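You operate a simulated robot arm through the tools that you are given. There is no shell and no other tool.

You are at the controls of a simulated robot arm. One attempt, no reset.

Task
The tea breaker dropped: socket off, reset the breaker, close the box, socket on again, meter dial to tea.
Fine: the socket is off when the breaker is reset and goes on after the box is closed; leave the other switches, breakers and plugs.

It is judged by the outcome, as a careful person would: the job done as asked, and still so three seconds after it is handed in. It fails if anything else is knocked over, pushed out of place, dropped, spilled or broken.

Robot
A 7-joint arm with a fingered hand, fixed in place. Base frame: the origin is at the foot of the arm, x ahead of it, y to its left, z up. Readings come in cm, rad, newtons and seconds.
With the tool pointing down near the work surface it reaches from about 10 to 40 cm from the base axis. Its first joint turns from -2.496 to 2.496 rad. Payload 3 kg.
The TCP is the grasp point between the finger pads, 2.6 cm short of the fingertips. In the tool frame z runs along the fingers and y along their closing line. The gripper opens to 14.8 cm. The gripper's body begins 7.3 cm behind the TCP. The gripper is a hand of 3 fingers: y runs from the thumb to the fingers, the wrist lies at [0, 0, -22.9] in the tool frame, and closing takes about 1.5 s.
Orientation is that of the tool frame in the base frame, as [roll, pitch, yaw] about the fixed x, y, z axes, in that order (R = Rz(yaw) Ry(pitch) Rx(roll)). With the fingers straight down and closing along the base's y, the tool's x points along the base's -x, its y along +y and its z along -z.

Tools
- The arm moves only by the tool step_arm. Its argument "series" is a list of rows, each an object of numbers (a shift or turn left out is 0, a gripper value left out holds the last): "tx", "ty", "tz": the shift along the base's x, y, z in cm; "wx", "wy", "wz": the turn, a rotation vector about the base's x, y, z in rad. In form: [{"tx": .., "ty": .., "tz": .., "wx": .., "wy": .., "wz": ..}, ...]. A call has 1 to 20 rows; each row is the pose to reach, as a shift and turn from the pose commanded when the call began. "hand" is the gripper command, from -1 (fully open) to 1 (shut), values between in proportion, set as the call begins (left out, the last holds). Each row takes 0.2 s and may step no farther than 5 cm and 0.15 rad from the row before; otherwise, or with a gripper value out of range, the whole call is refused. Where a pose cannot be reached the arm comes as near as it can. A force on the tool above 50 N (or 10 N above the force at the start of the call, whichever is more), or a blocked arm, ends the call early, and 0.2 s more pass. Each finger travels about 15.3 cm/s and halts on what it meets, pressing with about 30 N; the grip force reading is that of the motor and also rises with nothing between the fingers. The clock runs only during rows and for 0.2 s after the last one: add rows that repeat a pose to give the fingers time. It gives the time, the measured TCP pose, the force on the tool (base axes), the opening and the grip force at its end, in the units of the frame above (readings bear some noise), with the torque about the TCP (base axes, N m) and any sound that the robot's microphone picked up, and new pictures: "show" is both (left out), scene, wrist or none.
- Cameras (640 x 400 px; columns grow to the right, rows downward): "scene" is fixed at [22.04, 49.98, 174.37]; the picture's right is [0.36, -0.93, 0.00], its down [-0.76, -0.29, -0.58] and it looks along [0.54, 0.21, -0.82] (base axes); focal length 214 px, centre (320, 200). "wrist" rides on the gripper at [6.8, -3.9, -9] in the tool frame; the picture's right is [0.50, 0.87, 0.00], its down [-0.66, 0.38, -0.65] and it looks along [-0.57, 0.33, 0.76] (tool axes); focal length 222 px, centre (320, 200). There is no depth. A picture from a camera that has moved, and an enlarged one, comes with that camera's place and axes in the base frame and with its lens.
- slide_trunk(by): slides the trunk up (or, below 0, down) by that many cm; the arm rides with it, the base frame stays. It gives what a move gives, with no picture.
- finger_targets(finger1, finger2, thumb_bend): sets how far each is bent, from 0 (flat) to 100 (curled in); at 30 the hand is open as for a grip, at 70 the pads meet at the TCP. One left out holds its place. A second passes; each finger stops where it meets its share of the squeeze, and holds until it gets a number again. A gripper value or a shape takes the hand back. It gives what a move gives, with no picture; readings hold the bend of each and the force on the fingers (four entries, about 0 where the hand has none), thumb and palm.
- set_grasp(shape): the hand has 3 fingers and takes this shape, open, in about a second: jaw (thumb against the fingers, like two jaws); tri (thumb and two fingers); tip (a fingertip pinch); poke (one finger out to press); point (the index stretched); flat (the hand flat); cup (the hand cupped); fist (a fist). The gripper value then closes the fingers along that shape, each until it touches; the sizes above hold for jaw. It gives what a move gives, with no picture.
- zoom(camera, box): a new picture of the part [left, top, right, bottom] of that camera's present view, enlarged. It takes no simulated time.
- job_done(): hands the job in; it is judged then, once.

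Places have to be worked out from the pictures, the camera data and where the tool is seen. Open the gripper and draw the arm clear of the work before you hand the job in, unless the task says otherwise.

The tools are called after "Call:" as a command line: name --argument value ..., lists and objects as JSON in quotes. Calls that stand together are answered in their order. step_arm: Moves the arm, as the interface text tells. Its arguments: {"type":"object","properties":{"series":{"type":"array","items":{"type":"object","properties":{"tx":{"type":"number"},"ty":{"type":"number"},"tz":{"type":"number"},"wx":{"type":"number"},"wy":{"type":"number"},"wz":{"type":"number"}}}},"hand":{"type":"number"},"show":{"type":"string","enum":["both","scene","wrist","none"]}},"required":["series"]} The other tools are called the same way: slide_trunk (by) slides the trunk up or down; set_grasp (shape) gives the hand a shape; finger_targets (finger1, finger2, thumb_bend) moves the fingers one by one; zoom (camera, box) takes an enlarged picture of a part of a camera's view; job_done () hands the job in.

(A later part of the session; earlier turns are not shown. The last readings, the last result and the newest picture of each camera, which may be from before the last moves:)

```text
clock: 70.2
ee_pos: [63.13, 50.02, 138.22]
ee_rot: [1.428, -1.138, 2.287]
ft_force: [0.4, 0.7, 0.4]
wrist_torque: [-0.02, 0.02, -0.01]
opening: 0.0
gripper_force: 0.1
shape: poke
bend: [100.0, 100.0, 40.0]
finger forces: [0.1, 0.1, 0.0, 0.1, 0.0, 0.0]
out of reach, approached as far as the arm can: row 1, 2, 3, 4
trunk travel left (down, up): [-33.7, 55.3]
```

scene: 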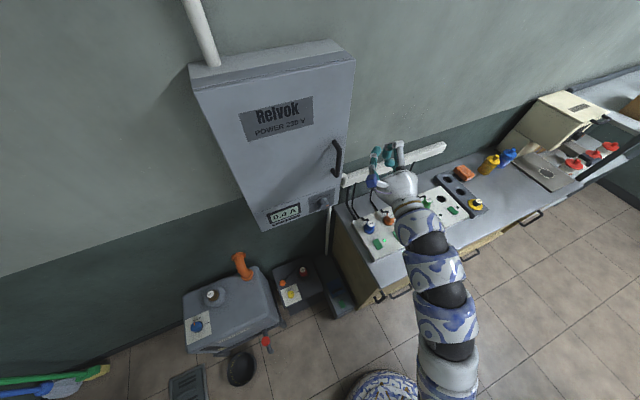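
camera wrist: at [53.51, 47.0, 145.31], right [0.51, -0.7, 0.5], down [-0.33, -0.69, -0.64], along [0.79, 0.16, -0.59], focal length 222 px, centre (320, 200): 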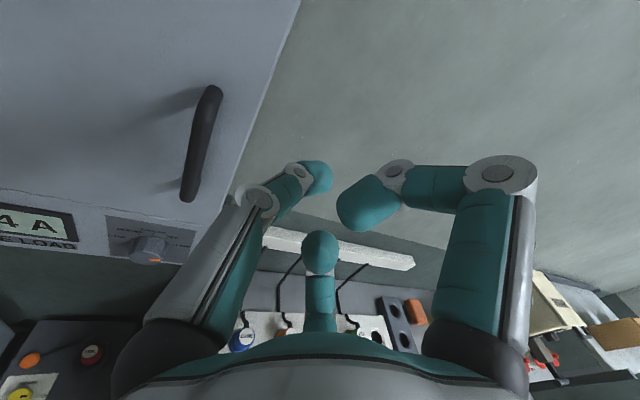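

Rolling that way made it worse, so the free direction is the opposite. I roll the hand the other way by about 50° and test the retreat again.

Call:
step_arm --series '[{"wx": 0.095, "wy": 0.108}, {"wx": 0.19, "wy": 0.216}, {"wx": 0.285, "wy": 0.324}, {"wx": 0.38, "wy": 0.432}, {"wx": 0.475, "wy": 0.54}, {"wx": 0.57, "wy": 0.648}, {"wx": 0.665, "wy": 0.756}, {"wx": 0.665, "wy": 0.756}]' --show "none"

Call:
step_arm --series '[{"tx": -1.5, "ty": -1.5}, {"tx": -3, "ty": -3}, {"tx": -4.5, "ty": -4.5}, {"tx": -4.5, "ty": -4.5}]' --show "none"

Call:
step_arm --series '[{"tz": -2}, {"tz": -4}, {"tz": -6}, {"tz": -6}]' --show "both"

```text
clock: 72.2
ee_pos: [63.06, 51.38, 134.9]
ee_rot: [-2.003, -1.049, -0.56]
ft_force: [-0.7, 0.3, 0.1]
wrist_torque: [0.01, 0.0, 0.03]
opening: 0.0
gripper_force: 0.0
shape: poke
bend: [100.0, 100.0, 40.0]
finger forces: [0.1, 0.0, 0.0, 0.1, 0.1, 0.0]
trunk travel left (down, up): [-33.7, 55.3]
stopped in row 8: the arm was blocked; the commanded pose is now the measured one
```

```text
clock: 73.4
ee_pos: [61.69, 44.56, 135.2]
ee_rot: [-2.013, -1.044, -0.608]
ft_force: [-0.5, 0.0, 0.0]
wrist_torque: [0.02, -0.02, 0.03]
opening: 0.0
gripper_force: 0.1
shape: poke
bend: [100.0, 100.0, 40.0]
finger forces: [0.0, 0.1, 0.0, 0.1, 0.1, 0.0]
out of reach, approached as far as the arm can: row 3, 4
trunk travel left (down, up): [-33.7, 55.3]
stopped in row 4: the arm was blocked; the commanded pose is now the measured one
```

```text
clock: 74.4
ee_pos: [62.05, 47.63, 132.76]
ee_rot: [-2.013, -1.043, -0.603]
ft_force: [0.3, 0.1, -0.4]
wrist_torque: [-0.02, 0.0, 0.01]
opening: 0.01
gripper_force: 0.2
shape: poke
bend: [100.0, 100.0, 40.0]
finger forces: [0.1, 0.0, 0.0, 0.1, 0.0, 0.0]
out of reach, approached as far as the arm can: row 1, 2, 3, 4
trunk travel left (down, up): [-33.7, 55.3]
camera wrist: at [55.92, 44.01, 142.39], right [0.55, -0.83, 0.04], down [-0.66, -0.46, -0.6], along [0.52, 0.31, -0.8], focal length 222 px, centre (320, 200)
```

scene: 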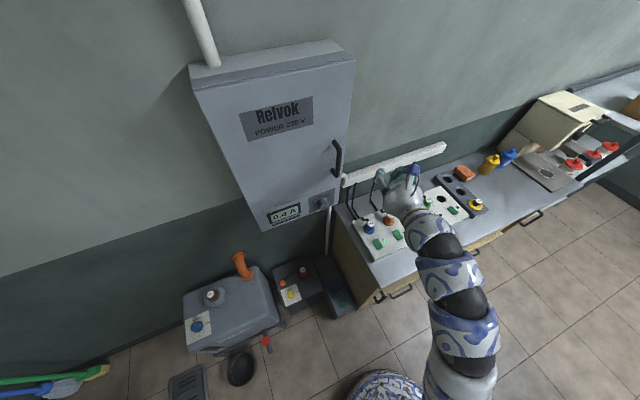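
wrist: 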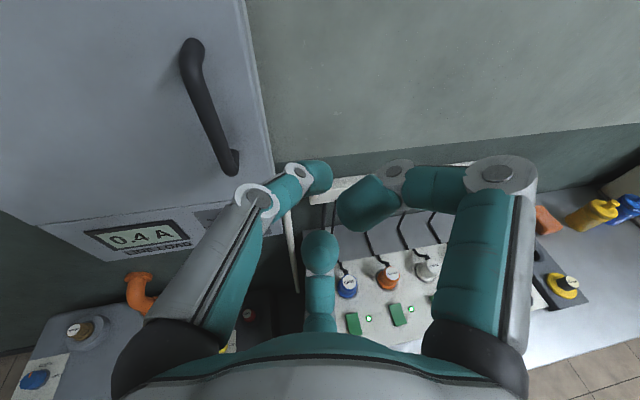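

Fitting all these readings, the wrist must stay 65–90 cm from a shoulder at z ≈ 162 + trunk; here I'm at the inner limit. Lowering the trunk further and raising the hand should give room to pull the door.

Call:
slide_trunk --by -18

Call:
step_arm --series '[{"tz": 3}, {"tz": 6}, {"tz": 9}, {"tz": 12}, {"tz": 15}, {"tz": 18}, {"tz": 18}]'

```text
clock: 76.4
ee_pos: [62.12, 47.58, 114.8]
ee_rot: [-2.014, -1.044, -0.603]
ft_force: [-1.0, -0.4, 0.5]
wrist_torque: [-0.02, 0.02, -0.01]
opening: 0.0
gripper_force: 0.1
shape: poke
bend: [100.0, 100.0, 40.0]
finger forces: [0.1, 0.0, 0.0, 0.1, 0.1, 0.0]
trunk travel left (down, up): [-15.7, 73.3]
```

```text
clock: 78.0
ee_pos: [61.77, 47.52, 132.98]
ee_rot: [-2.001, -1.042, -0.614]
ft_force: [-2.3, 0.9, 0.2]
wrist_torque: [-0.06, -0.08, -0.24]
opening: 0.0
gripper_force: 0.0
shape: poke
bend: [100.0, 100.0, 40.0]
finger forces: [0.1, 0.1, 0.0, 0.1, 0.0, 0.0]
out of reach, approached as far as the arm can: row 6, 7
trunk travel left (down, up): [-15.7, 73.3]
camera wrist: at [55.48, 43.76, 142.49], right [0.55, -0.83, 0.04], down [-0.65, -0.46, -0.6], along [0.52, 0.31, -0.8], focal length 222 px, centre (320, 200)
```

scene: 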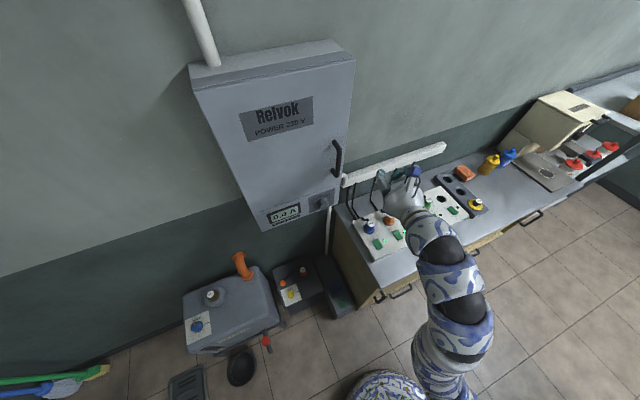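
wrist: 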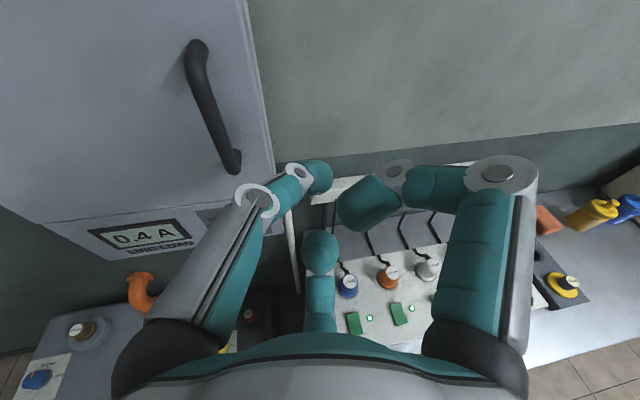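

Now there is room. I straighten the hand to face the door squarely (x up), pivoting about the wrist, ending ~15 cm in front of the handle.

Call:
step_arm --series '[{"tx": -0.7, "ty": 1, "tz": 1, "wx": -0.046, "wy": -0.095, "wz": 0.063}, {"tx": -1.5, "ty": 2, "tz": 2, "wx": -0.093, "wy": -0.191, "wz": 0.126}, {"tx": -2.2, "ty": 3, "tz": 3, "wx": -0.139, "wy": -0.286, "wz": 0.189}, {"tx": -3, "ty": 4, "tz": 4, "wx": -0.186, "wy": -0.382, "wz": 0.252}, {"tx": -3.7, "ty": 5, "tz": 5, "wx": -0.232, "wy": -0.477, "wz": 0.315}, {"tx": -3.7, "ty": 5, "tz": 5, "wx": -0.232, "wy": -0.477, "wz": 0.315}]' --show "none"

Call:
step_arm --series '[{"tx": -1.5, "ty": -1.7}, {"tx": -3, "ty": -3.4}, {"tx": -3, "ty": -3.4}]'

```text
clock: 79.4
ee_pos: [58.04, 52.45, 137.33]
ee_rot: [1.955, -1.567, 2.023]
ft_force: [-0.1, 0.3, -0.5]
wrist_torque: [0.01, -0.04, 0.0]
opening: 0.0
gripper_force: 0.1
shape: poke
bend: [100.0, 100.0, 40.0]
finger forces: [0.1, 0.0, 0.0, 0.1, 0.0, 0.0]
trunk travel left (down, up): [-15.7, 73.3]
```

```text
clock: 80.2
ee_pos: [55.45, 49.08, 137.27]
ee_rot: [2.701, -1.564, 1.286]
ft_force: [0.6, 0.7, -0.2]
wrist_torque: [-0.02, 0.0, 0.0]
opening: 0.0
gripper_force: 0.1
shape: poke
bend: [100.0, 100.0, 40.0]
finger forces: [0.1, 0.0, 0.0, 0.0, 0.1, 0.0]
trunk travel left (down, up): [-15.7, 73.3]
camera wrist: at [46.41, 44.97, 144.09], right [0.65, -0.57, 0.5], down [-0.15, -0.74, -0.65], along [0.75, 0.35, -0.57], focal length 222 px, centre (320, 200)
```

scene: 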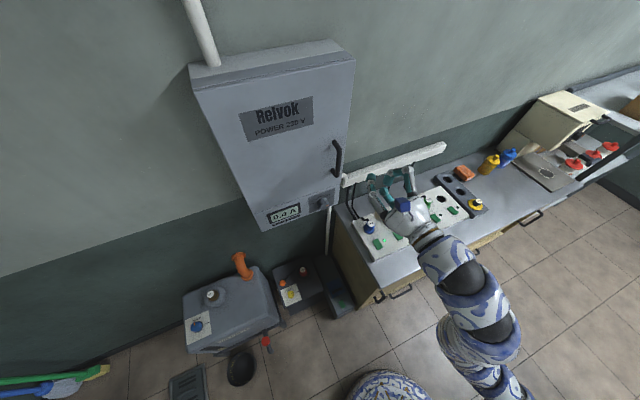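
wrist: 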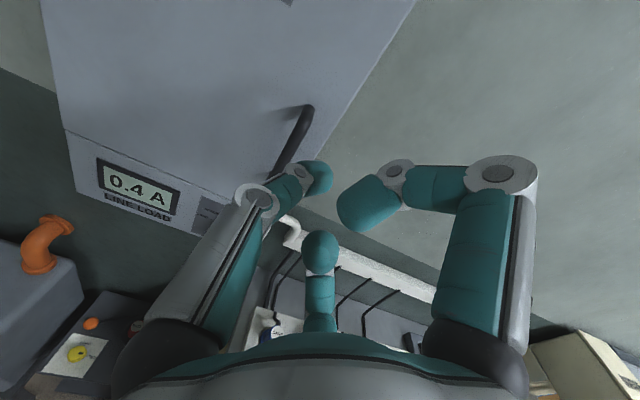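

The arm is free now. Two earlier views place the handle bar from (68, 64.4, 134.7) to (66.5, 62.6, 123). I open the hand to the jaw shape and look.

Call:
set_grasp --shape "jaw"

Call:
step_arm --series '[{"tx": 1.5, "ty": 2, "tz": -2}, {"tx": 3, "ty": 4, "tz": -4.2}, {"tx": 5, "ty": 6.2, "tz": -6.3}, {"tx": 6.6, "ty": 8.4, "tz": -8.3}, {"tx": 6.6, "ty": 8.4, "tz": -8.3}]'

Call:
zoom --camera "scene" --box '[280, 100, 460, 230]'

```text
clock: 81.1
ee_pos: [55.3, 49.16, 137.24]
ee_rot: [2.656, -1.565, 1.331]
ft_force: [0.0, 0.0, 0.0]
wrist_torque: [-0.03, -0.02, 0.0]
opening: 14.79
gripper_force: 0.0
shape: jaw
bend: [30.0, 30.0, 30.0]
finger forces: [0.0, 0.0, 0.0, 0.0, 0.0, 0.0]
trunk travel left (down, up): [-15.7, 73.3]
```

```text
clock: 82.3
ee_pos: [62.3, 57.36, 129.28]
ee_rot: [2.659, -1.565, 1.328]
ft_force: [-0.1, 0.3, 0.3]
wrist_torque: [0.01, 0.0, -0.01]
opening: 14.82
gripper_force: 0.0
shape: jaw
bend: [30.0, 30.0, 30.0]
finger forces: [0.0, 0.2, 0.0, 0.0, 0.1, 0.0]
trunk travel left (down, up): [-15.7, 73.3]
camera wrist: at [53.28, 53.39, 136.1], right [0.65, -0.57, 0.5], down [-0.15, -0.74, -0.65], along [0.75, 0.35, -0.57], focal length 222 px, centre (320, 200)
```

scene: 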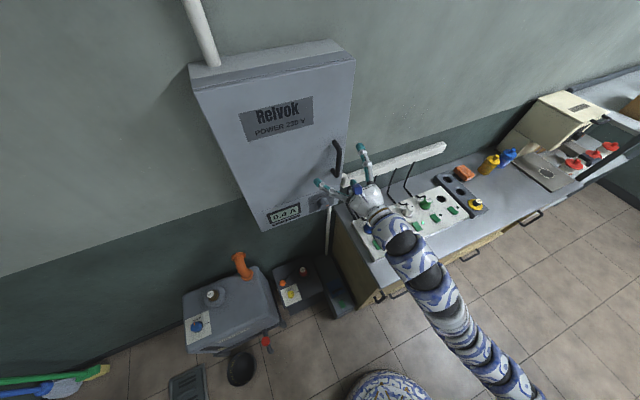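
wrist: 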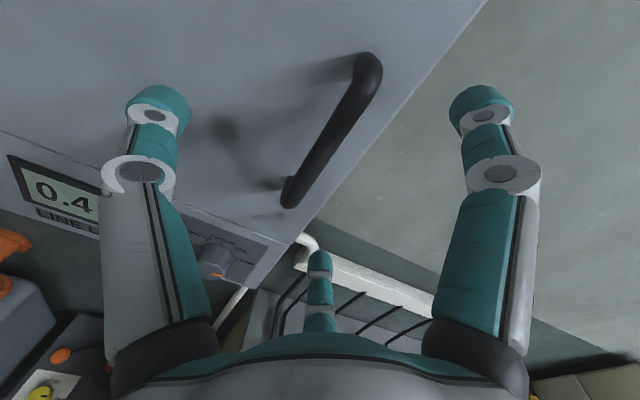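

```text
3.08 times, centred on (370, 165) of scene
camera zoom: at [22.04, 49.98, 174.37], right [0.36, -0.93, 0.0], down [-0.76, -0.29, -0.58], along [0.54, 0.21, -0.82], focal length 660 px, centre (166, 308)
```

zoom: 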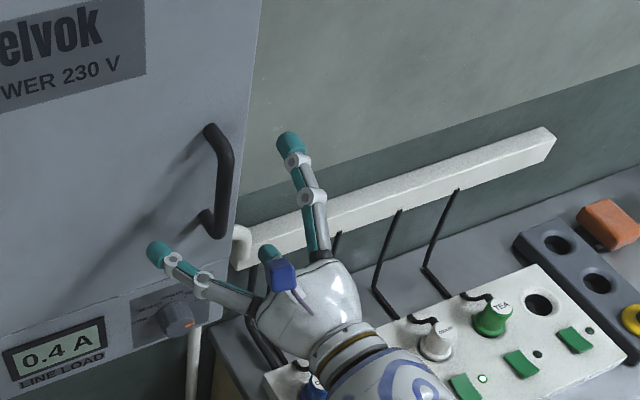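

The bar is about 6.3 cm ahead of the TCP and well centred, with the door surface ~4 cm behind it. I advance 6 cm along the door normal, then close on the bar.

Call:
step_arm --series '[{"tx": 1.3, "ty": 1.5}, {"tx": 2.6, "ty": 3}, {"tx": 3.4, "ty": 3.9}, {"tx": 4, "ty": 4.5}, {"tx": 4, "ty": 4.5}]'

Call:
zoom --camera "scene" --box '[280, 100, 460, 230]'

```text
clock: 83.5
ee_pos: [65.43, 61.75, 129.46]
ee_rot: [0.84, -1.566, -3.139]
ft_force: [-28.8, -23.3, -1.6]
wrist_torque: [0.09, 0.01, -1.5]
opening: 14.75
gripper_force: 0.1
shape: jaw
bend: [27.0, 26.0, 30.0]
finger forces: [19.3, 17.4, 0.0, 0.0, 0.1, 0.0]
trunk travel left (down, up): [-15.7, 73.3]
camera wrist: at [56.48, 57.71, 136.26], right [0.64, -0.58, 0.5], down [-0.15, -0.74, -0.66], along [0.75, 0.35, -0.56], focal length 222 px, centre (320, 200)
```

scene: 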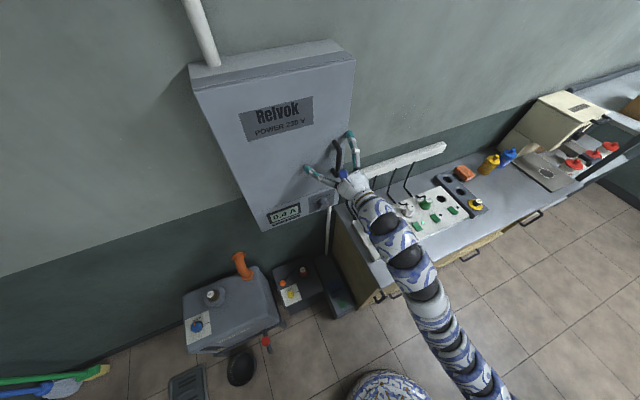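
wrist: 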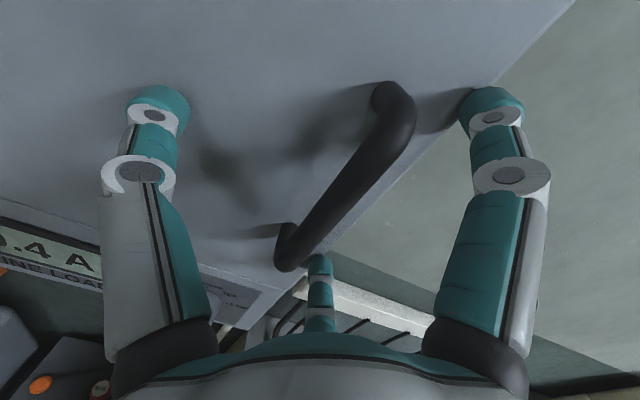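

```text
3.08 times, centred on (370, 165) of scene
camera zoom: at [22.04, 49.98, 174.37], right [0.36, -0.93, 0.0], down [-0.76, -0.29, -0.58], along [0.54, 0.21, -0.82], focal length 660 px, centre (166, 308)
```

zoom: 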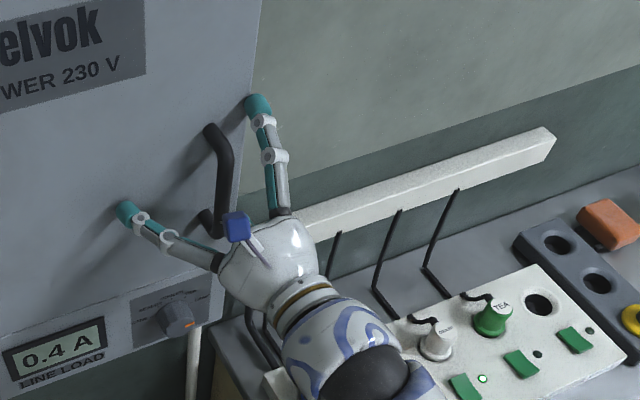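

The two right-hand fingertips are touching the door (≈19 N each), so the door normal is nearer 45° than 48.7°. I back off about 1.3 cm and turn the hand −0.065 rad, then check before closing.

Call:
step_arm --series '[{"tx": -0.7, "ty": -0.9, "wz": -0.03}, {"tx": -1.0, "ty": -1.1, "wz": -0.065}, {"tx": -1.0, "ty": -1.1, "wz": -0.065}]' --show "wrist"

```text
clock: 84.3
ee_pos: [65.15, 60.84, 128.96]
ee_rot: [2.748, -1.563, 1.176]
ft_force: [0.3, -0.1, 0.1]
wrist_torque: [0.02, 0.02, 0.06]
opening: 14.79
gripper_force: 0.0
shape: jaw
bend: [30.0, 30.0, 30.0]
finger forces: [0.1, 0.1, 0.1, 0.0, 0.1, 0.1]
trunk travel left (down, up): [-15.7, 73.3]
camera wrist: at [55.91, 57.34, 135.76], right [0.61, -0.61, 0.5], down [-0.2, -0.73, -0.65], along [0.77, 0.3, -0.57], focal length 222 px, centre (320, 200)
```

wrist: 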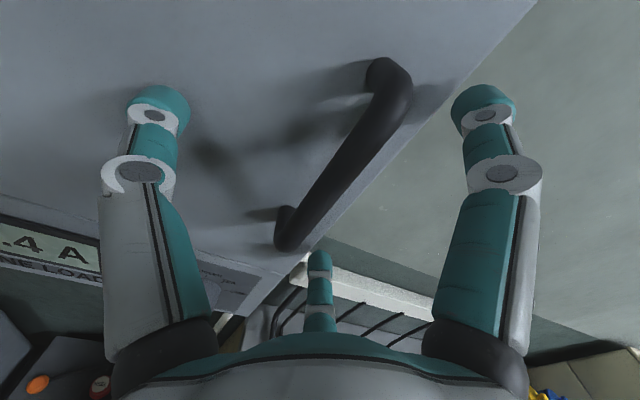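

No contact now, and the bar sits between thumb and fingers within the pads' depth. I close the hand on it.

Call:
step_arm --series '[{"tz": 0}, {"tz": 0}, {"tz": 0}, {"tz": 0}, {"tz": 0}, {"tz": 0}, {"tz": 0}, {"tz": 0}]' --hand 1

Call:
zoom --camera "scene" --box '[280, 100, 460, 230]'

```text
clock: 86.1
ee_pos: [65.1, 60.82, 128.92]
ee_rot: [2.667, -1.565, 1.256]
ft_force: [1.9, 0.2, 0.9]
wrist_torque: [0.02, -0.04, 0.04]
opening: 0.02
gripper_force: 30.0
shape: jaw
bend: [73.0, 73.0, 68.0]
finger forces: [2.4, 2.3, 0.0, 0.0, 0.1, 0.1]
trunk travel left (down, up): [-15.7, 73.3]
camera wrist: at [55.87, 57.34, 135.78], right [0.61, -0.61, 0.5], down [-0.2, -0.73, -0.65], along [0.77, 0.3, -0.57], focal length 222 px, centre (320, 200)
```

scene: 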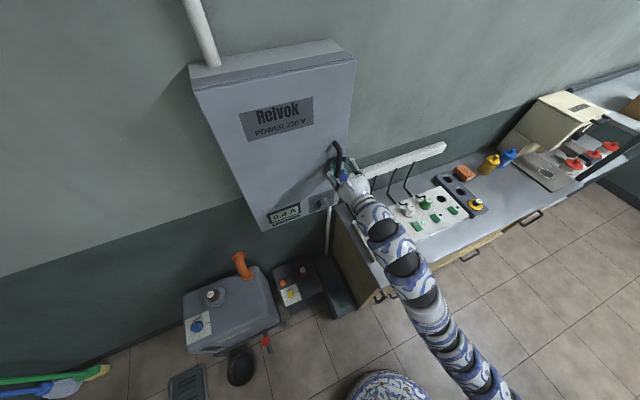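
wrist: 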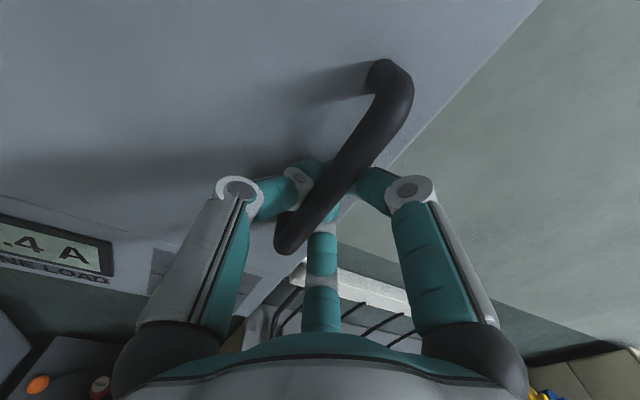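

```text
3.08 times, centred on (370, 165) of scene
camera zoom: at [22.04, 49.98, 174.37], right [0.36, -0.93, 0.0], down [-0.76, -0.29, -0.58], along [0.54, 0.21, -0.82], focal length 660 px, centre (166, 308)
```

zoom: 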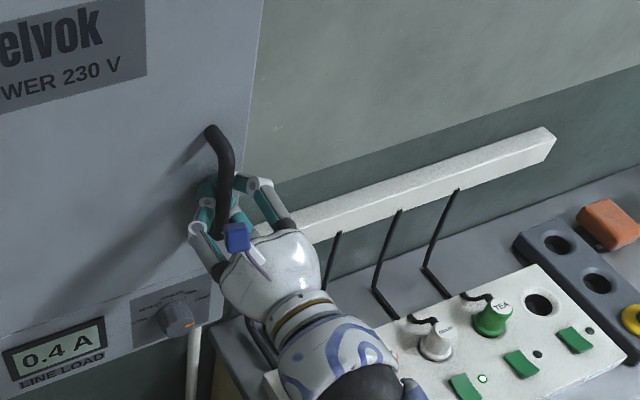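

The fingertips have met behind the bar (opening 0), so the bar is caged inside the hand — good for pulling. I draw the door open along its hinge arc (hinge near (49, 84)), checking after the first 15°.

Call:
step_arm --series '[{"tx": -0.9, "ty": -0.8, "wz": -0.03}, {"tx": -2.0, "ty": -1.5, "wz": -0.06}, {"tx": -3.0, "ty": -2.2, "wz": -0.09}, {"tx": -4.2, "ty": -2.8, "wz": -0.12}, {"tx": -5.4, "ty": -3.4, "wz": -0.15}, {"tx": -6.5, "ty": -3.9, "wz": -0.18}]'

```text
clock: 87.5
ee_pos: [58.24, 56.93, 128.94]
ee_rot: [2.591, -1.565, 1.15]
ft_force: [0.5, -1.8, 2.3]
wrist_torque: [0.01, 0.01, -0.02]
opening: 0.0
gripper_force: 30.3
shape: jaw
bend: [73.0, 73.0, 68.0]
finger forces: [2.0, 1.6, 0.0, 0.1, 0.1, 0.0]
trunk travel left (down, up): [-15.7, 73.3]
camera wrist: at [48.63, 55.19, 135.78], right [0.49, -0.71, 0.5], down [-0.33, -0.68, -0.65], along [0.81, 0.15, -0.57], focal length 222 px, centre (320, 200)
```

scene: 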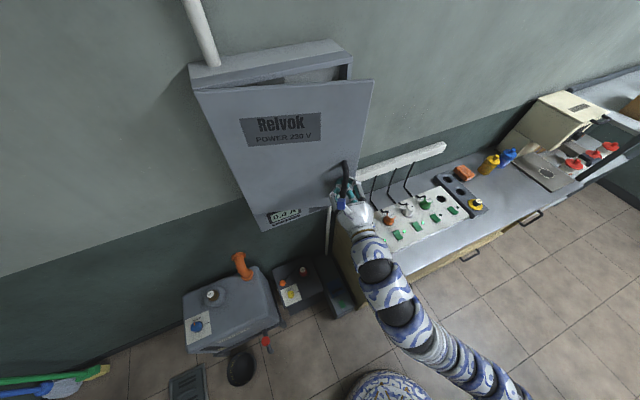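
wrist: 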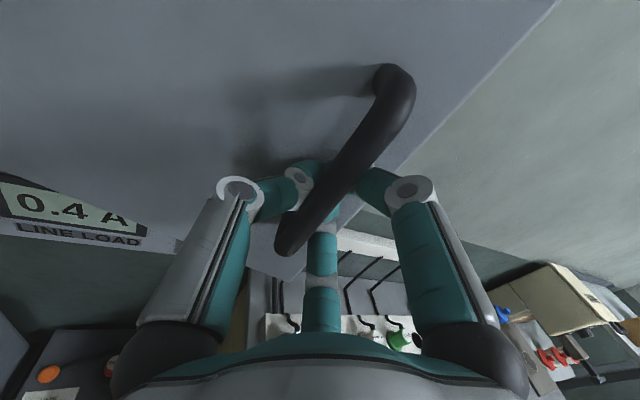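

The door is swinging open nicely with little force. I continue along the arc.

Call:
step_arm --series '[{"tx": -2.3, "ty": -0.7, "wz": -0.08}, {"tx": -4.7, "ty": -1.2, "wz": -0.16}, {"tx": -7.1, "ty": -1.5, "wz": -0.24}, {"tx": -9.5, "ty": -1.6, "wz": -0.32}, {"tx": -12, "ty": -1.4, "wz": -0.4}]'

```text
clock: 88.7
ee_pos: [53.16, 53.71, 128.41]
ee_rot: [2.36, -1.56, 0.951]
ft_force: [-8.9, 47.9, 11.9]
wrist_torque: [0.27, -0.03, -0.01]
opening: 0.17
gripper_force: 29.9
shape: jaw
bend: [73.0, 73.0, 65.0]
finger forces: [0.0, 0.0, 0.2, 0.0, 69.1, 0.0]
trunk travel left (down, up): [-15.7, 73.3]
stopped in row 5: the force on the tool passed its limit at 64 N (the readings are from after the stop); the commanded pose is now the measured one
camera wrist: at [43.5, 56.14, 135.22], right [0.15, -0.85, 0.51], down [-0.58, -0.49, -0.65], along [0.8, -0.2, -0.57], focal length 222 px, centre (320, 200)
```

scene: 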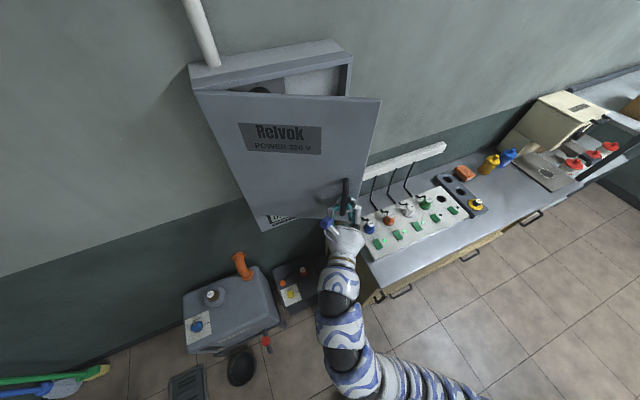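
wrist: 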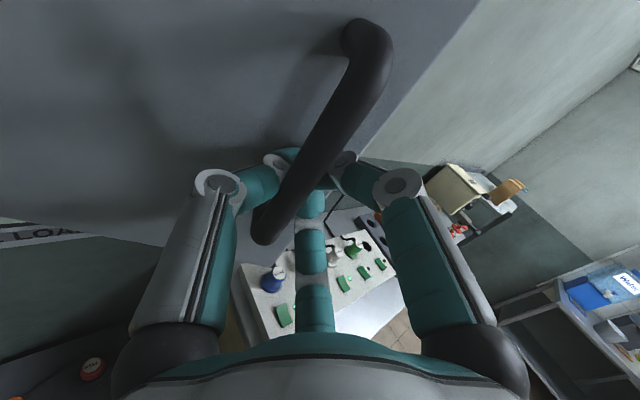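

The thumb is loaded by the bar (69 N): door is at about 28°, and the hand sits ~2.5 cm too far to the −y side of the bar. I relieve this by moving +y.

Call:
step_arm --series '[{"ty": 0.8}, {"ty": 1.6}, {"ty": 2.2}]' --show "wrist"

```text
clock: 89.1
ee_pos: [54.08, 53.85, 128.21]
ee_rot: [2.344, -1.56, 0.953]
ft_force: [-10.0, 47.7, 21.8]
wrist_torque: [0.52, -0.08, -0.01]
opening: 0.23
gripper_force: 30.0
shape: jaw
bend: [73.0, 73.0, 63.0]
finger forces: [0.0, 0.0, 0.0, 0.0, 70.0, 0.0]
trunk travel left (down, up): [-15.7, 73.3]
stopped in row 2: the force on the tool passed its limit at 62 N (the readings are from after the stop); the commanded pose is now the measured one
camera wrist: at [44.65, 56.35, 135.1], right [0.14, -0.85, 0.51], down [-0.59, -0.48, -0.65], along [0.79, -0.21, -0.57], focal length 222 px, centre (320, 200)
```

wrist: 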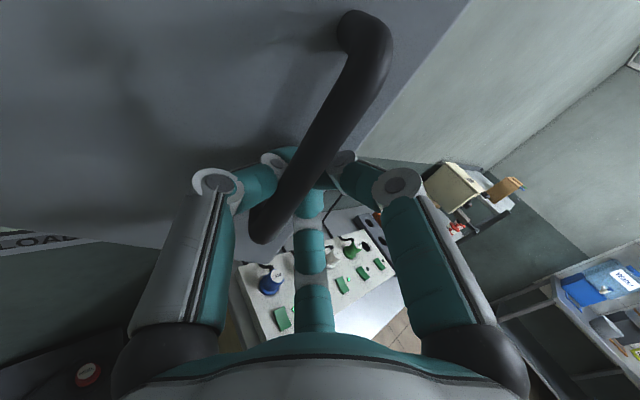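

The load is not relieved, so I simply release the grip a bit while holding position, then re-centre on the bar.

Call:
step_arm --series '[{"tz": 0}, {"tz": 0}, {"tz": 0}, {"tz": 0}]' --hand 0

```text
clock: 90.1
ee_pos: [54.54, 52.93, 128.43]
ee_rot: [2.903, -1.559, 0.387]
ft_force: [-0.2, 0.3, 0.7]
wrist_torque: [0.0, -0.04, 0.0]
opening: 7.35
gripper_force: 0.1
shape: jaw
bend: [36.0, 36.0, 70.0]
finger forces: [0.0, 0.0, 0.1, 0.0, 0.0, 0.1]
trunk travel left (down, up): [-15.7, 73.3]
camera wrist: at [45.13, 55.64, 135.26], right [0.13, -0.85, 0.5], down [-0.6, -0.47, -0.65], along [0.79, -0.22, -0.57], focal length 222 px, centre (320, 200)
```

scene: 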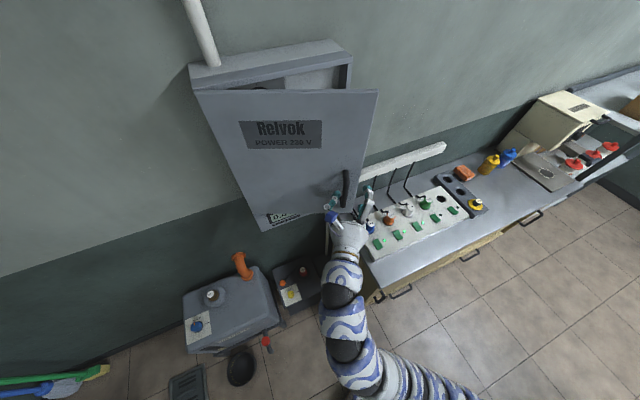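
wrist: 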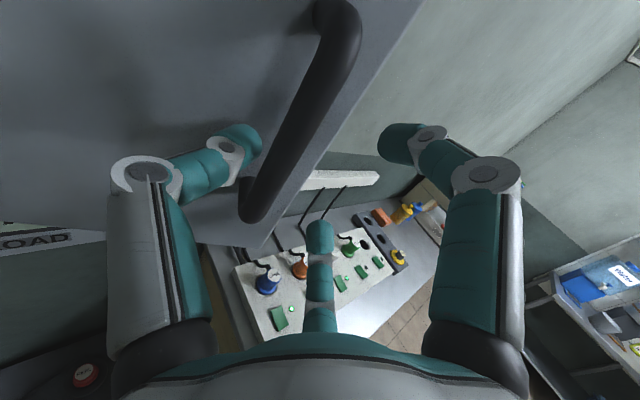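

Force is gone and the door stays ajar (~26°), with the bar ~2.6 cm toward the thumb side. I re-centre the hand on the bar, then close again.

Call:
step_arm --series '[{"tx": -0.2, "ty": 1.2, "wz": 0.05}, {"tx": -0.4, "ty": 2.5, "wz": 0.1}, {"tx": -0.4, "ty": 2.5, "wz": 0.1}]' --show "none"

Call:
step_arm --series '[{"tz": 0}, {"tz": 0}, {"tz": 0}, {"tz": 0}, {"tz": 0}, {"tz": 0}]' --hand 1 --show "wrist"

```text
clock: 90.9
ee_pos: [54.1, 55.63, 128.21]
ee_rot: [2.844, -1.558, 0.543]
ft_force: [0.2, 0.1, 0.1]
wrist_torque: [-0.02, 0.01, -0.01]
opening: 7.35
gripper_force: 0.1
shape: jaw
bend: [36.0, 36.0, 70.0]
finger forces: [0.1, 0.1, 0.1, 0.1, 0.0, 0.0]
trunk travel left (down, up): [-15.7, 73.3]
```

```text
clock: 92.3
ee_pos: [54.24, 55.69, 128.29]
ee_rot: [2.849, -1.558, 0.542]
ft_force: [0.6, -0.9, 1.2]
wrist_torque: [0.0, -0.02, 0.0]
opening: 0.45
gripper_force: 30.1
shape: jaw
bend: [76.0, 76.0, 71.0]
finger forces: [0.0, 0.1, 0.0, 0.0, 0.0, 0.0]
trunk travel left (down, up): [-15.7, 73.3]
camera wrist: at [44.53, 57.29, 135.23], right [0.22, -0.84, 0.5], down [-0.55, -0.53, -0.65], along [0.81, -0.13, -0.57], focal length 222 px, centre (320, 200)
```

wrist: 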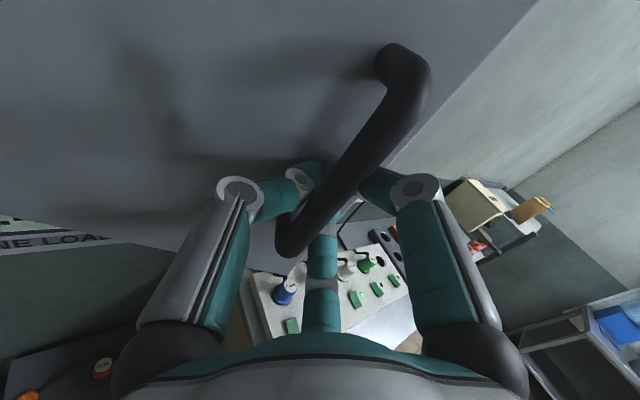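

Caged again with no side load. I pull further in shorter stages, turning the hand less.

Call:
step_arm --series '[{"tx": -1.3, "ty": -0.2, "wz": -0.03}, {"tx": -2.6, "ty": -0.3, "wz": -0.06}, {"tx": -3.8, "ty": -0.4, "wz": -0.09}, {"tx": -5, "ty": -0.4, "wz": -0.12}]' --show "scene"

```text
clock: 92.9
ee_pos: [54.99, 54.17, 128.0]
ee_rot: [2.755, -1.556, 0.536]
ft_force: [-11.8, 48.6, 14.3]
wrist_torque: [0.3, -0.04, -0.14]
opening: 0.6
gripper_force: 30.0
shape: jaw
bend: [75.0, 75.0, 66.0]
finger forces: [0.1, 0.0, 0.0, 0.0, 77.3, 0.1]
trunk travel left (down, up): [-15.7, 73.3]
stopped in row 3: the force on the tool passed its limit at 57 N (the readings are from after the stop); the commanded pose is now the measured one
```

scene: 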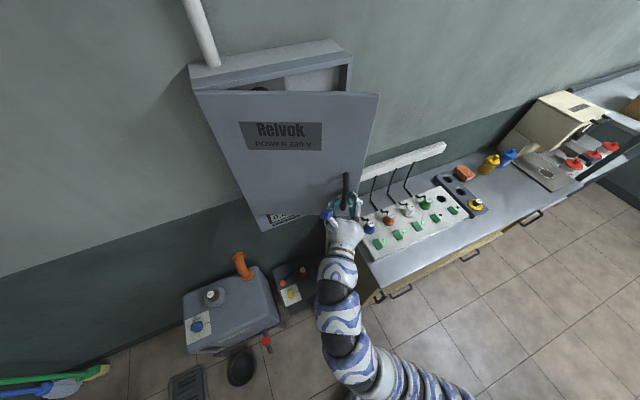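

The arm itself resists further −x motion in this posture, so I'll release, back the hand out, and later push the door open from its inner side. First open the fingers.

Call:
step_arm --series '[{"tz": 0}, {"tz": 0}, {"tz": 0}, {"tz": 0}, {"tz": 0}]' --hand -0.3 --show "wrist"

```text
clock: 94.1
ee_pos: [55.52, 53.34, 128.18]
ee_rot: [-3.137, -1.554, 0.138]
ft_force: [-0.6, 0.1, -0.2]
wrist_torque: [0.0, -0.02, 0.02]
opening: 9.58
gripper_force: 0.1
shape: jaw
bend: [30.0, 30.0, 70.0]
finger forces: [0.1, 0.0, 0.1, 0.0, 0.0, 0.0]
trunk travel left (down, up): [-15.7, 73.3]
camera wrist: at [46.05, 56.01, 135.11], right [0.13, -0.86, 0.5], down [-0.6, -0.47, -0.64], along [0.79, -0.22, -0.58], focal length 222 px, centre (320, 200)
```

wrist: 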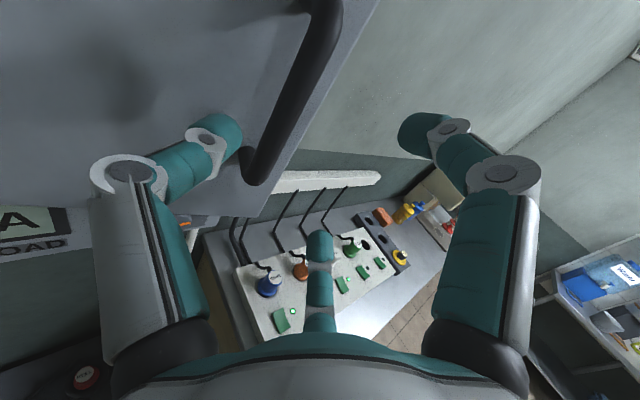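

I open the hand fully and try backing straight off the bar.

Call:
step_arm --series '[{"tz": 0}, {"tz": 0}, {"tz": 0}, {"tx": -1.5, "ty": -0.5}, {"tx": -3, "ty": -1}, {"tx": -4.5, "ty": -1.5}, {"tx": -4.5, "ty": -1.5}]' --hand -1

```text
clock: 95.7
ee_pos: [52.83, 51.03, 127.99]
ee_rot: [-3.126, -1.549, 0.101]
ft_force: [-0.4, 0.4, -0.2]
wrist_torque: [0.02, 0.01, 0.02]
opening: 14.77
gripper_force: 0.1
shape: jaw
bend: [30.0, 30.0, 30.0]
finger forces: [0.1, 0.0, 0.0, 0.0, 0.0, 0.1]
trunk travel left (down, up): [-15.7, 73.3]
camera wrist: at [43.57, 53.85, 134.99], right [0.11, -0.86, 0.5], down [-0.62, -0.45, -0.64], along [0.78, -0.24, -0.58], focal length 222 px, centre (320, 200)
```

scene: 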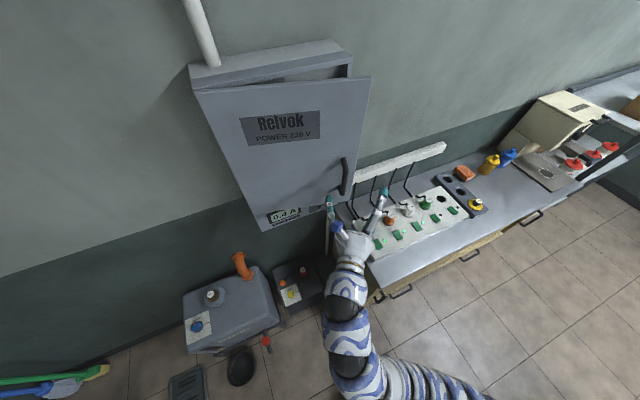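
wrist: 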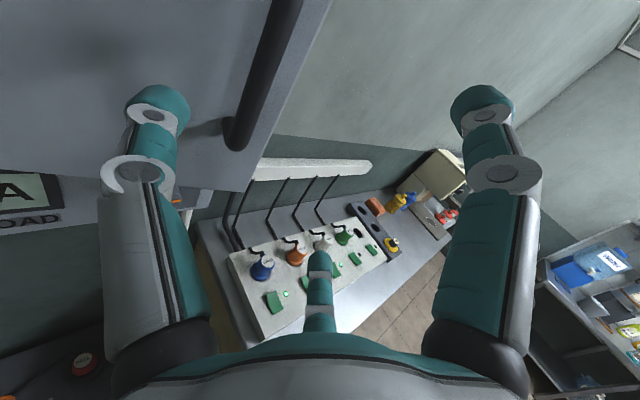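

The door has drifted back to ~15°. In this free space I test whether the arm can actually track further left, which tells me if it is a kinematic limit.

Call:
step_arm --series '[{"tx": -2, "ty": 1, "wz": 0.1}, {"tx": -4, "ty": 2, "wz": 0.2}, {"tx": -6.8, "ty": 4, "wz": 0.25}, {"tx": -6.8, "ty": 4, "wz": 0.25}, {"tx": -6.8, "ty": 4, "wz": 0.25}]' --show "scene"

```text
clock: 97.1
ee_pos: [50.29, 53.69, 127.47]
ee_rot: [-2.938, -1.529, 0.1]
ft_force: [-0.3, 0.5, -0.2]
wrist_torque: [-0.03, 0.0, -0.02]
opening: 14.78
gripper_force: 0.1
shape: jaw
bend: [30.0, 30.0, 30.0]
finger forces: [0.0, 0.1, 0.1, 0.1, 0.0, 0.0]
trunk travel left (down, up): [-15.7, 73.3]
stopped in row 5: the arm was blocked; the commanded pose is now the measured one
```

scene: 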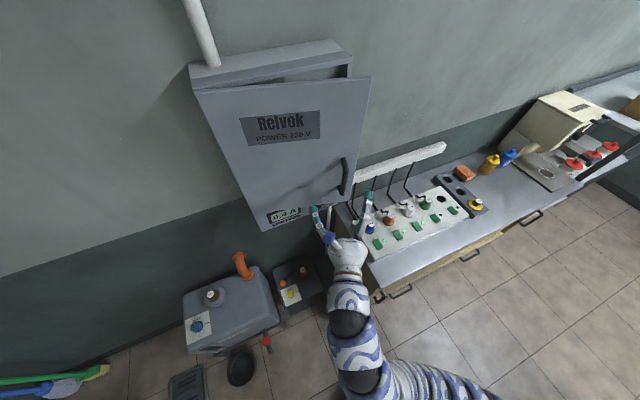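

Blocked again at wrist–shoulder distance ≈66 cm: it's the inner reach limit. I lower the trunk 13 cm more and raise the hand, which allows the wrist closer in.

Call:
slide_trunk --by -14

Call:
step_arm --series '[{"tz": 3}, {"tz": 6}, {"tz": 9}, {"tz": 12}, {"tz": 15}, {"tz": 15}]' --show "none"

Call:
step_arm --series '[{"wz": 0.1, "tx": 1, "ty": 0}, {"wz": 0.2, "tx": 2, "ty": 0}, {"wz": 0.25, "tx": 3, "ty": 0}, {"wz": 0.25, "tx": 3, "ty": 0}]'

```text
clock: 98.8
ee_pos: [50.15, 53.49, 113.64]
ee_rot: [-2.859, -1.529, 0.021]
ft_force: [0.1, -0.2, 0.5]
wrist_torque: [-0.05, -0.02, 0.01]
opening: 14.8
gripper_force: 0.1
shape: jaw
bend: [30.0, 30.0, 30.0]
finger forces: [0.0, 0.0, 0.1, 0.1, 0.1, 0.0]
trunk travel left (down, up): [-1.7, 87.3]
```

```text
clock: 100.4
ee_pos: [58.68, 45.11, 120.17]
ee_rot: [-2.881, -1.527, -0.108]
ft_force: [0.1, 0.6, -1.4]
wrist_torque: [0.0, 0.03, 0.05]
opening: 14.79
gripper_force: 0.0
shape: jaw
bend: [30.0, 30.0, 30.0]
finger forces: [0.0, 0.0, 0.1, 0.0, 0.1, 0.0]
out of reach, approached as far as the arm can: row 2, 3, 4, 5, 6
trunk travel left (down, up): [-1.7, 87.3]
stopped in row 6: the arm was blocked; the commanded pose is now the measured one
```

```text
clock: 101.4
ee_pos: [61.51, 45.2, 120.17]
ee_rot: [-2.841, -1.526, 0.103]
ft_force: [0.0, -0.4, 0.1]
wrist_torque: [0.01, 0.02, 0.0]
opening: 14.77
gripper_force: 0.0
shape: jaw
bend: [30.0, 30.0, 30.0]
finger forces: [0.1, 0.0, 0.0, 0.0, 0.1, 0.0]
trunk travel left (down, up): [-1.7, 87.3]
camera wrist: at [51.94, 45.27, 127.45], right [0.36, -0.79, 0.49], down [-0.48, -0.61, -0.63], along [0.8, -0.01, -0.6], focal length 222 px, centre (320, 200)
```

scene: 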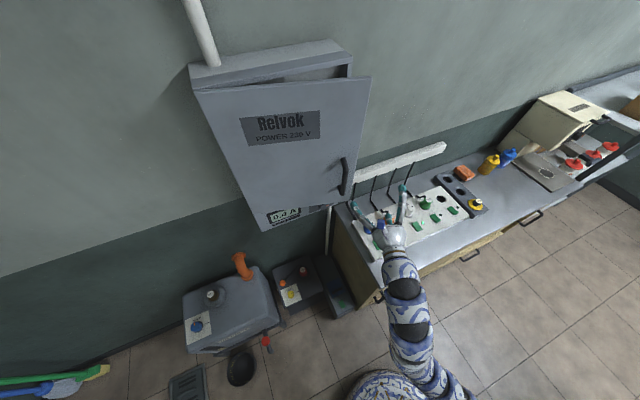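
wrist: 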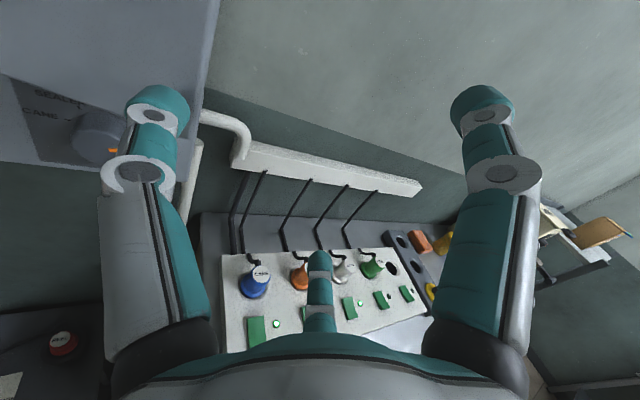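

Raising the contact height helps more than lowering the trunk. I go back to trunk −73, use the poke shape, and turn the hand to point more along +y so I can slip the finger behind the door's free edge from the right.

Call:
slide_trunk --by 14

Call:
set_grasp --shape "poke"

Call:
step_arm --series '[{"tx": 1, "ty": 0, "tz": 2, "wz": 0.12}, {"tx": 2, "ty": 0, "tz": 4, "wz": 0.24}, {"tx": 3, "ty": 0.5, "tz": 6, "wz": 0.36}, {"tx": 4, "ty": 1, "tz": 8, "wz": 0.48}, {"tx": 4.5, "ty": 1.5, "tz": 10, "wz": 0.6}, {"tx": 4.5, "ty": 2, "tz": 11, "wz": 0.72}, {"tx": 4.5, "ty": 2, "tz": 11, "wz": 0.72}]'

```text
clock: 103.1
ee_pos: [61.52, 45.19, 134.12]
ee_rot: [-2.852, -1.525, 0.117]
ft_force: [-0.1, -0.3, 0.3]
wrist_torque: [-0.01, 0.0, 0.04]
opening: 14.81
gripper_force: 0.0
shape: jaw
bend: [30.0, 30.0, 30.0]
finger forces: [0.0, 0.1, 0.0, 0.0, 0.0, 0.0]
trunk travel left (down, up): [-15.7, 73.3]
```

```text
clock: 104.0
ee_pos: [61.53, 45.06, 134.22]
ee_rot: [-2.851, -1.526, 0.113]
ft_force: [-0.3, 0.3, 0.6]
wrist_torque: [0.03, 0.0, 0.01]
opening: 0.02
gripper_force: 0.0
shape: poke
bend: [100.0, 100.0, 40.0]
finger forces: [0.0, 0.1, 0.0, 0.1, 0.0, 0.1]
trunk travel left (down, up): [-15.7, 73.3]
```

```text
clock: 105.6
ee_pos: [61.26, 47.36, 137.07]
ee_rot: [-2.759, -1.54, 0.391]
ft_force: [0.2, -0.8, 0.3]
wrist_torque: [-0.01, 0.01, -0.01]
opening: 0.03
gripper_force: 0.0
shape: poke
bend: [100.0, 100.0, 40.0]
finger forces: [0.0, 0.0, 0.0, 0.0, 0.0, 0.1]
out of reach, approached as far as the arm can: row 3, 4, 5, 6, 7
trunk travel left (down, up): [-15.7, 73.3]
camera wrist: at [52.22, 43.94, 144.23], right [0.62, -0.61, 0.49], down [-0.22, -0.73, -0.64], along [0.75, 0.29, -0.59], focal length 222 px, centre (320, 200)
```

scene: 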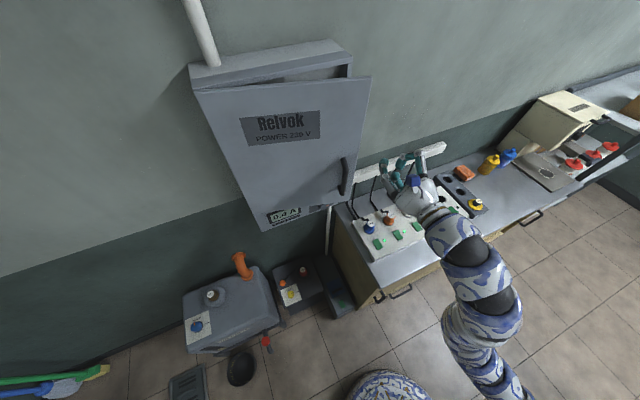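
wrist: 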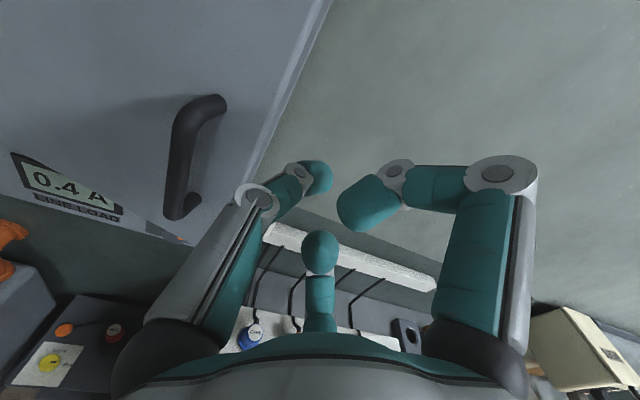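

Turning was limited at az 45°. I try moving further right/outward first while turning.

Call:
step_arm --series '[{"tx": 3, "ty": -2, "tz": 0}, {"tx": 6, "ty": -4, "tz": 0}, {"tx": 8, "ty": -4, "tz": 2, "wz": 0.1}, {"tx": 8, "ty": -3, "tz": 4, "wz": 0.2}, {"tx": 8, "ty": -2, "tz": 6, "wz": 0.3}, {"tx": 8, "ty": -2, "tz": 6, "wz": 0.35}, {"tx": 8, "ty": -2, "tz": 6, "wz": 0.35}]'

```text
clock: 107.2
ee_pos: [64.83, 44.34, 135.08]
ee_rot: [-2.497, -1.552, 0.093]
ft_force: [-0.4, -0.3, -0.6]
wrist_torque: [0.01, 0.01, 0.02]
opening: 0.01
gripper_force: 0.2
shape: poke
bend: [100.0, 100.0, 40.0]
finger forces: [0.0, 0.1, 0.1, 0.1, 0.1, 0.1]
out of reach, approached as far as the arm can: row 1, 2, 3, 4, 5, 6, 7
trunk travel left (down, up): [-15.7, 73.3]
camera wrist: at [55.51, 41.22, 142.07], right [0.59, -0.64, 0.49], down [-0.24, -0.72, -0.65], along [0.77, 0.27, -0.58], focal length 222 px, centre (320, 200)
```

scene: 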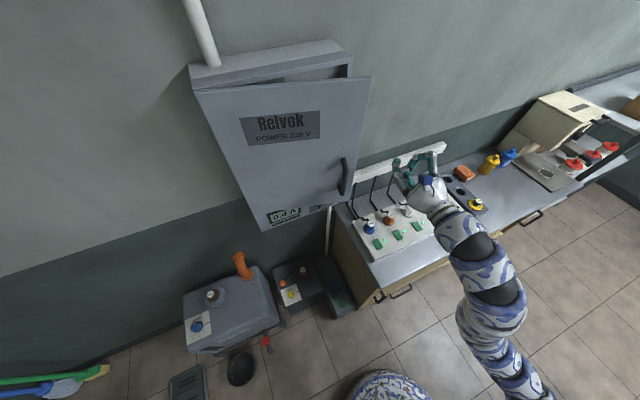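
wrist: 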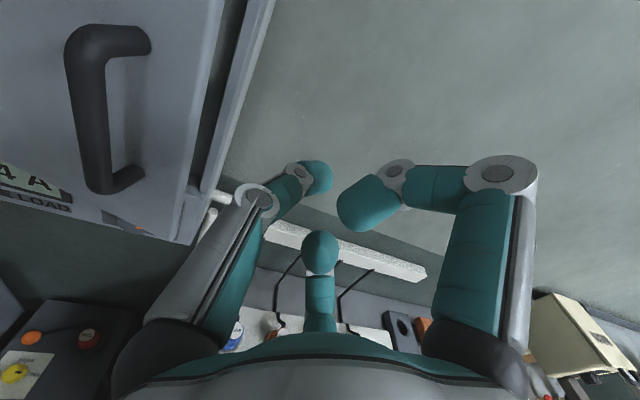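

The gap behind the door edge is visible at the left of the wrist view. Motion is limited again here; I test whether a further roll of the hand frees it.

Call:
step_arm --series '[{"wx": 0.1, "wy": 0.1}, {"wx": 0.2, "wy": 0.2}, {"wx": 0.3, "wy": 0.3}, {"wx": 0.3, "wy": 0.3}]' --show "none"

Call:
step_arm --series '[{"wz": 0.12}, {"wz": 0.24}, {"wz": 0.35, "tx": 1}, {"wz": 0.35, "tx": 1}]' --show "wrist"

```text
clock: 108.2
ee_pos: [64.57, 43.8, 134.56]
ee_rot: [-1.649, -1.136, -0.751]
ft_force: [0.2, -0.5, 0.0]
wrist_torque: [0.0, -0.02, 0.01]
opening: 0.0
gripper_force: 0.0
shape: poke
bend: [100.0, 100.0, 40.0]
finger forces: [0.0, 0.1, 0.1, 0.1, 0.1, 0.1]
trunk travel left (down, up): [-15.7, 73.3]
```

```text
clock: 109.2
ee_pos: [64.55, 43.88, 134.62]
ee_rot: [-1.646, -1.135, -0.754]
ft_force: [-0.1, -0.8, 0.0]
wrist_torque: [0.0, 0.01, -0.03]
opening: 0.0
gripper_force: 0.0
shape: poke
bend: [100.0, 100.0, 40.0]
finger forces: [0.0, 0.0, 0.0, 0.0, 0.0, 0.0]
out of reach, approached as far as the arm can: row 1, 2, 3, 4
trunk travel left (down, up): [-15.7, 73.3]
camera wrist: at [57.59, 38.47, 142.82], right [0.68, -0.73, 0.09], down [-0.45, -0.51, -0.73], along [0.58, 0.46, -0.68], focal length 222 px, centre (320, 200)
```

wrist: 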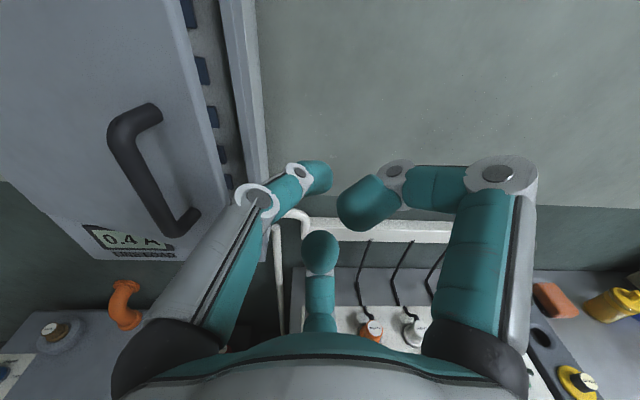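

Now I can see blue breaker toggles through the gap. Since reach inward is the issue, I pitch the hand ~40° downward (wrist higher and less far back) for pulling the handle, and move in front of the bar.

Call:
step_arm --series '[{"tx": -1, "ty": 0.5, "tz": 0, "wx": -0.126, "wy": 0.031, "wz": 0.032}, {"tx": -2, "ty": 1, "tz": 0, "wx": -0.251, "wy": 0.062, "wz": 0.064}, {"tx": -3.5, "ty": 2.5, "tz": 0, "wx": -0.377, "wy": 0.093, "wz": 0.097}, {"tx": -5, "ty": 4, "tz": 0, "wx": -0.503, "wy": 0.124, "wz": 0.129}, {"tx": -6.5, "ty": 5.5, "tz": 0, "wx": -0.628, "wy": 0.155, "wz": 0.161}, {"tx": -8, "ty": 7, "tz": 0, "wx": -0.754, "wy": 0.186, "wz": 0.193}, {"tx": -8, "ty": 7, "tz": 0, "wx": -0.754, "wy": 0.186, "wz": 0.193}]'

```text
clock: 110.8
ee_pos: [56.09, 49.97, 119.18]
ee_rot: [-3.134, -0.887, 0.772]
ft_force: [0.3, -0.9, 0.0]
wrist_torque: [0.05, 0.03, 0.07]
opening: 0.0
gripper_force: 0.0
shape: poke
bend: [100.0, 100.0, 40.0]
finger forces: [0.0, 0.0, 0.1, 0.1, 0.0, 0.1]
out of reach, approached as far as the arm can: row 1, 2, 3, 4, 5, 6, 7
trunk travel left (down, up): [-15.7, 73.3]
camera wrist: at [51.35, 50.84, 130.17], right [0.83, -0.4, 0.38], down [-0.39, -0.92, -0.1], along [0.39, -0.07, -0.92], focal length 222 px, centre (320, 200)
```

scene: 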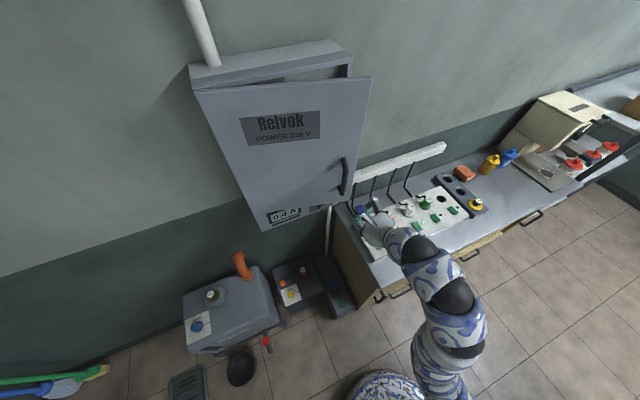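
wrist: 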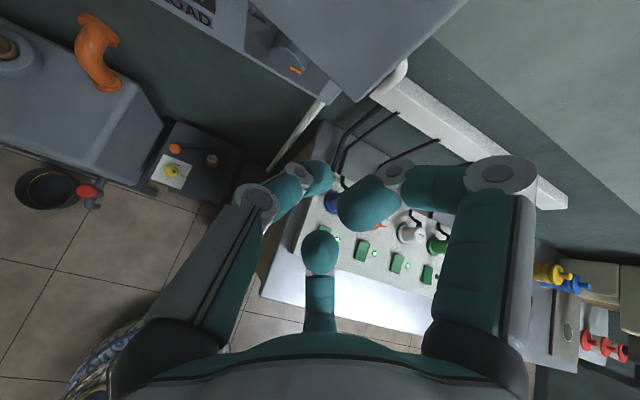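

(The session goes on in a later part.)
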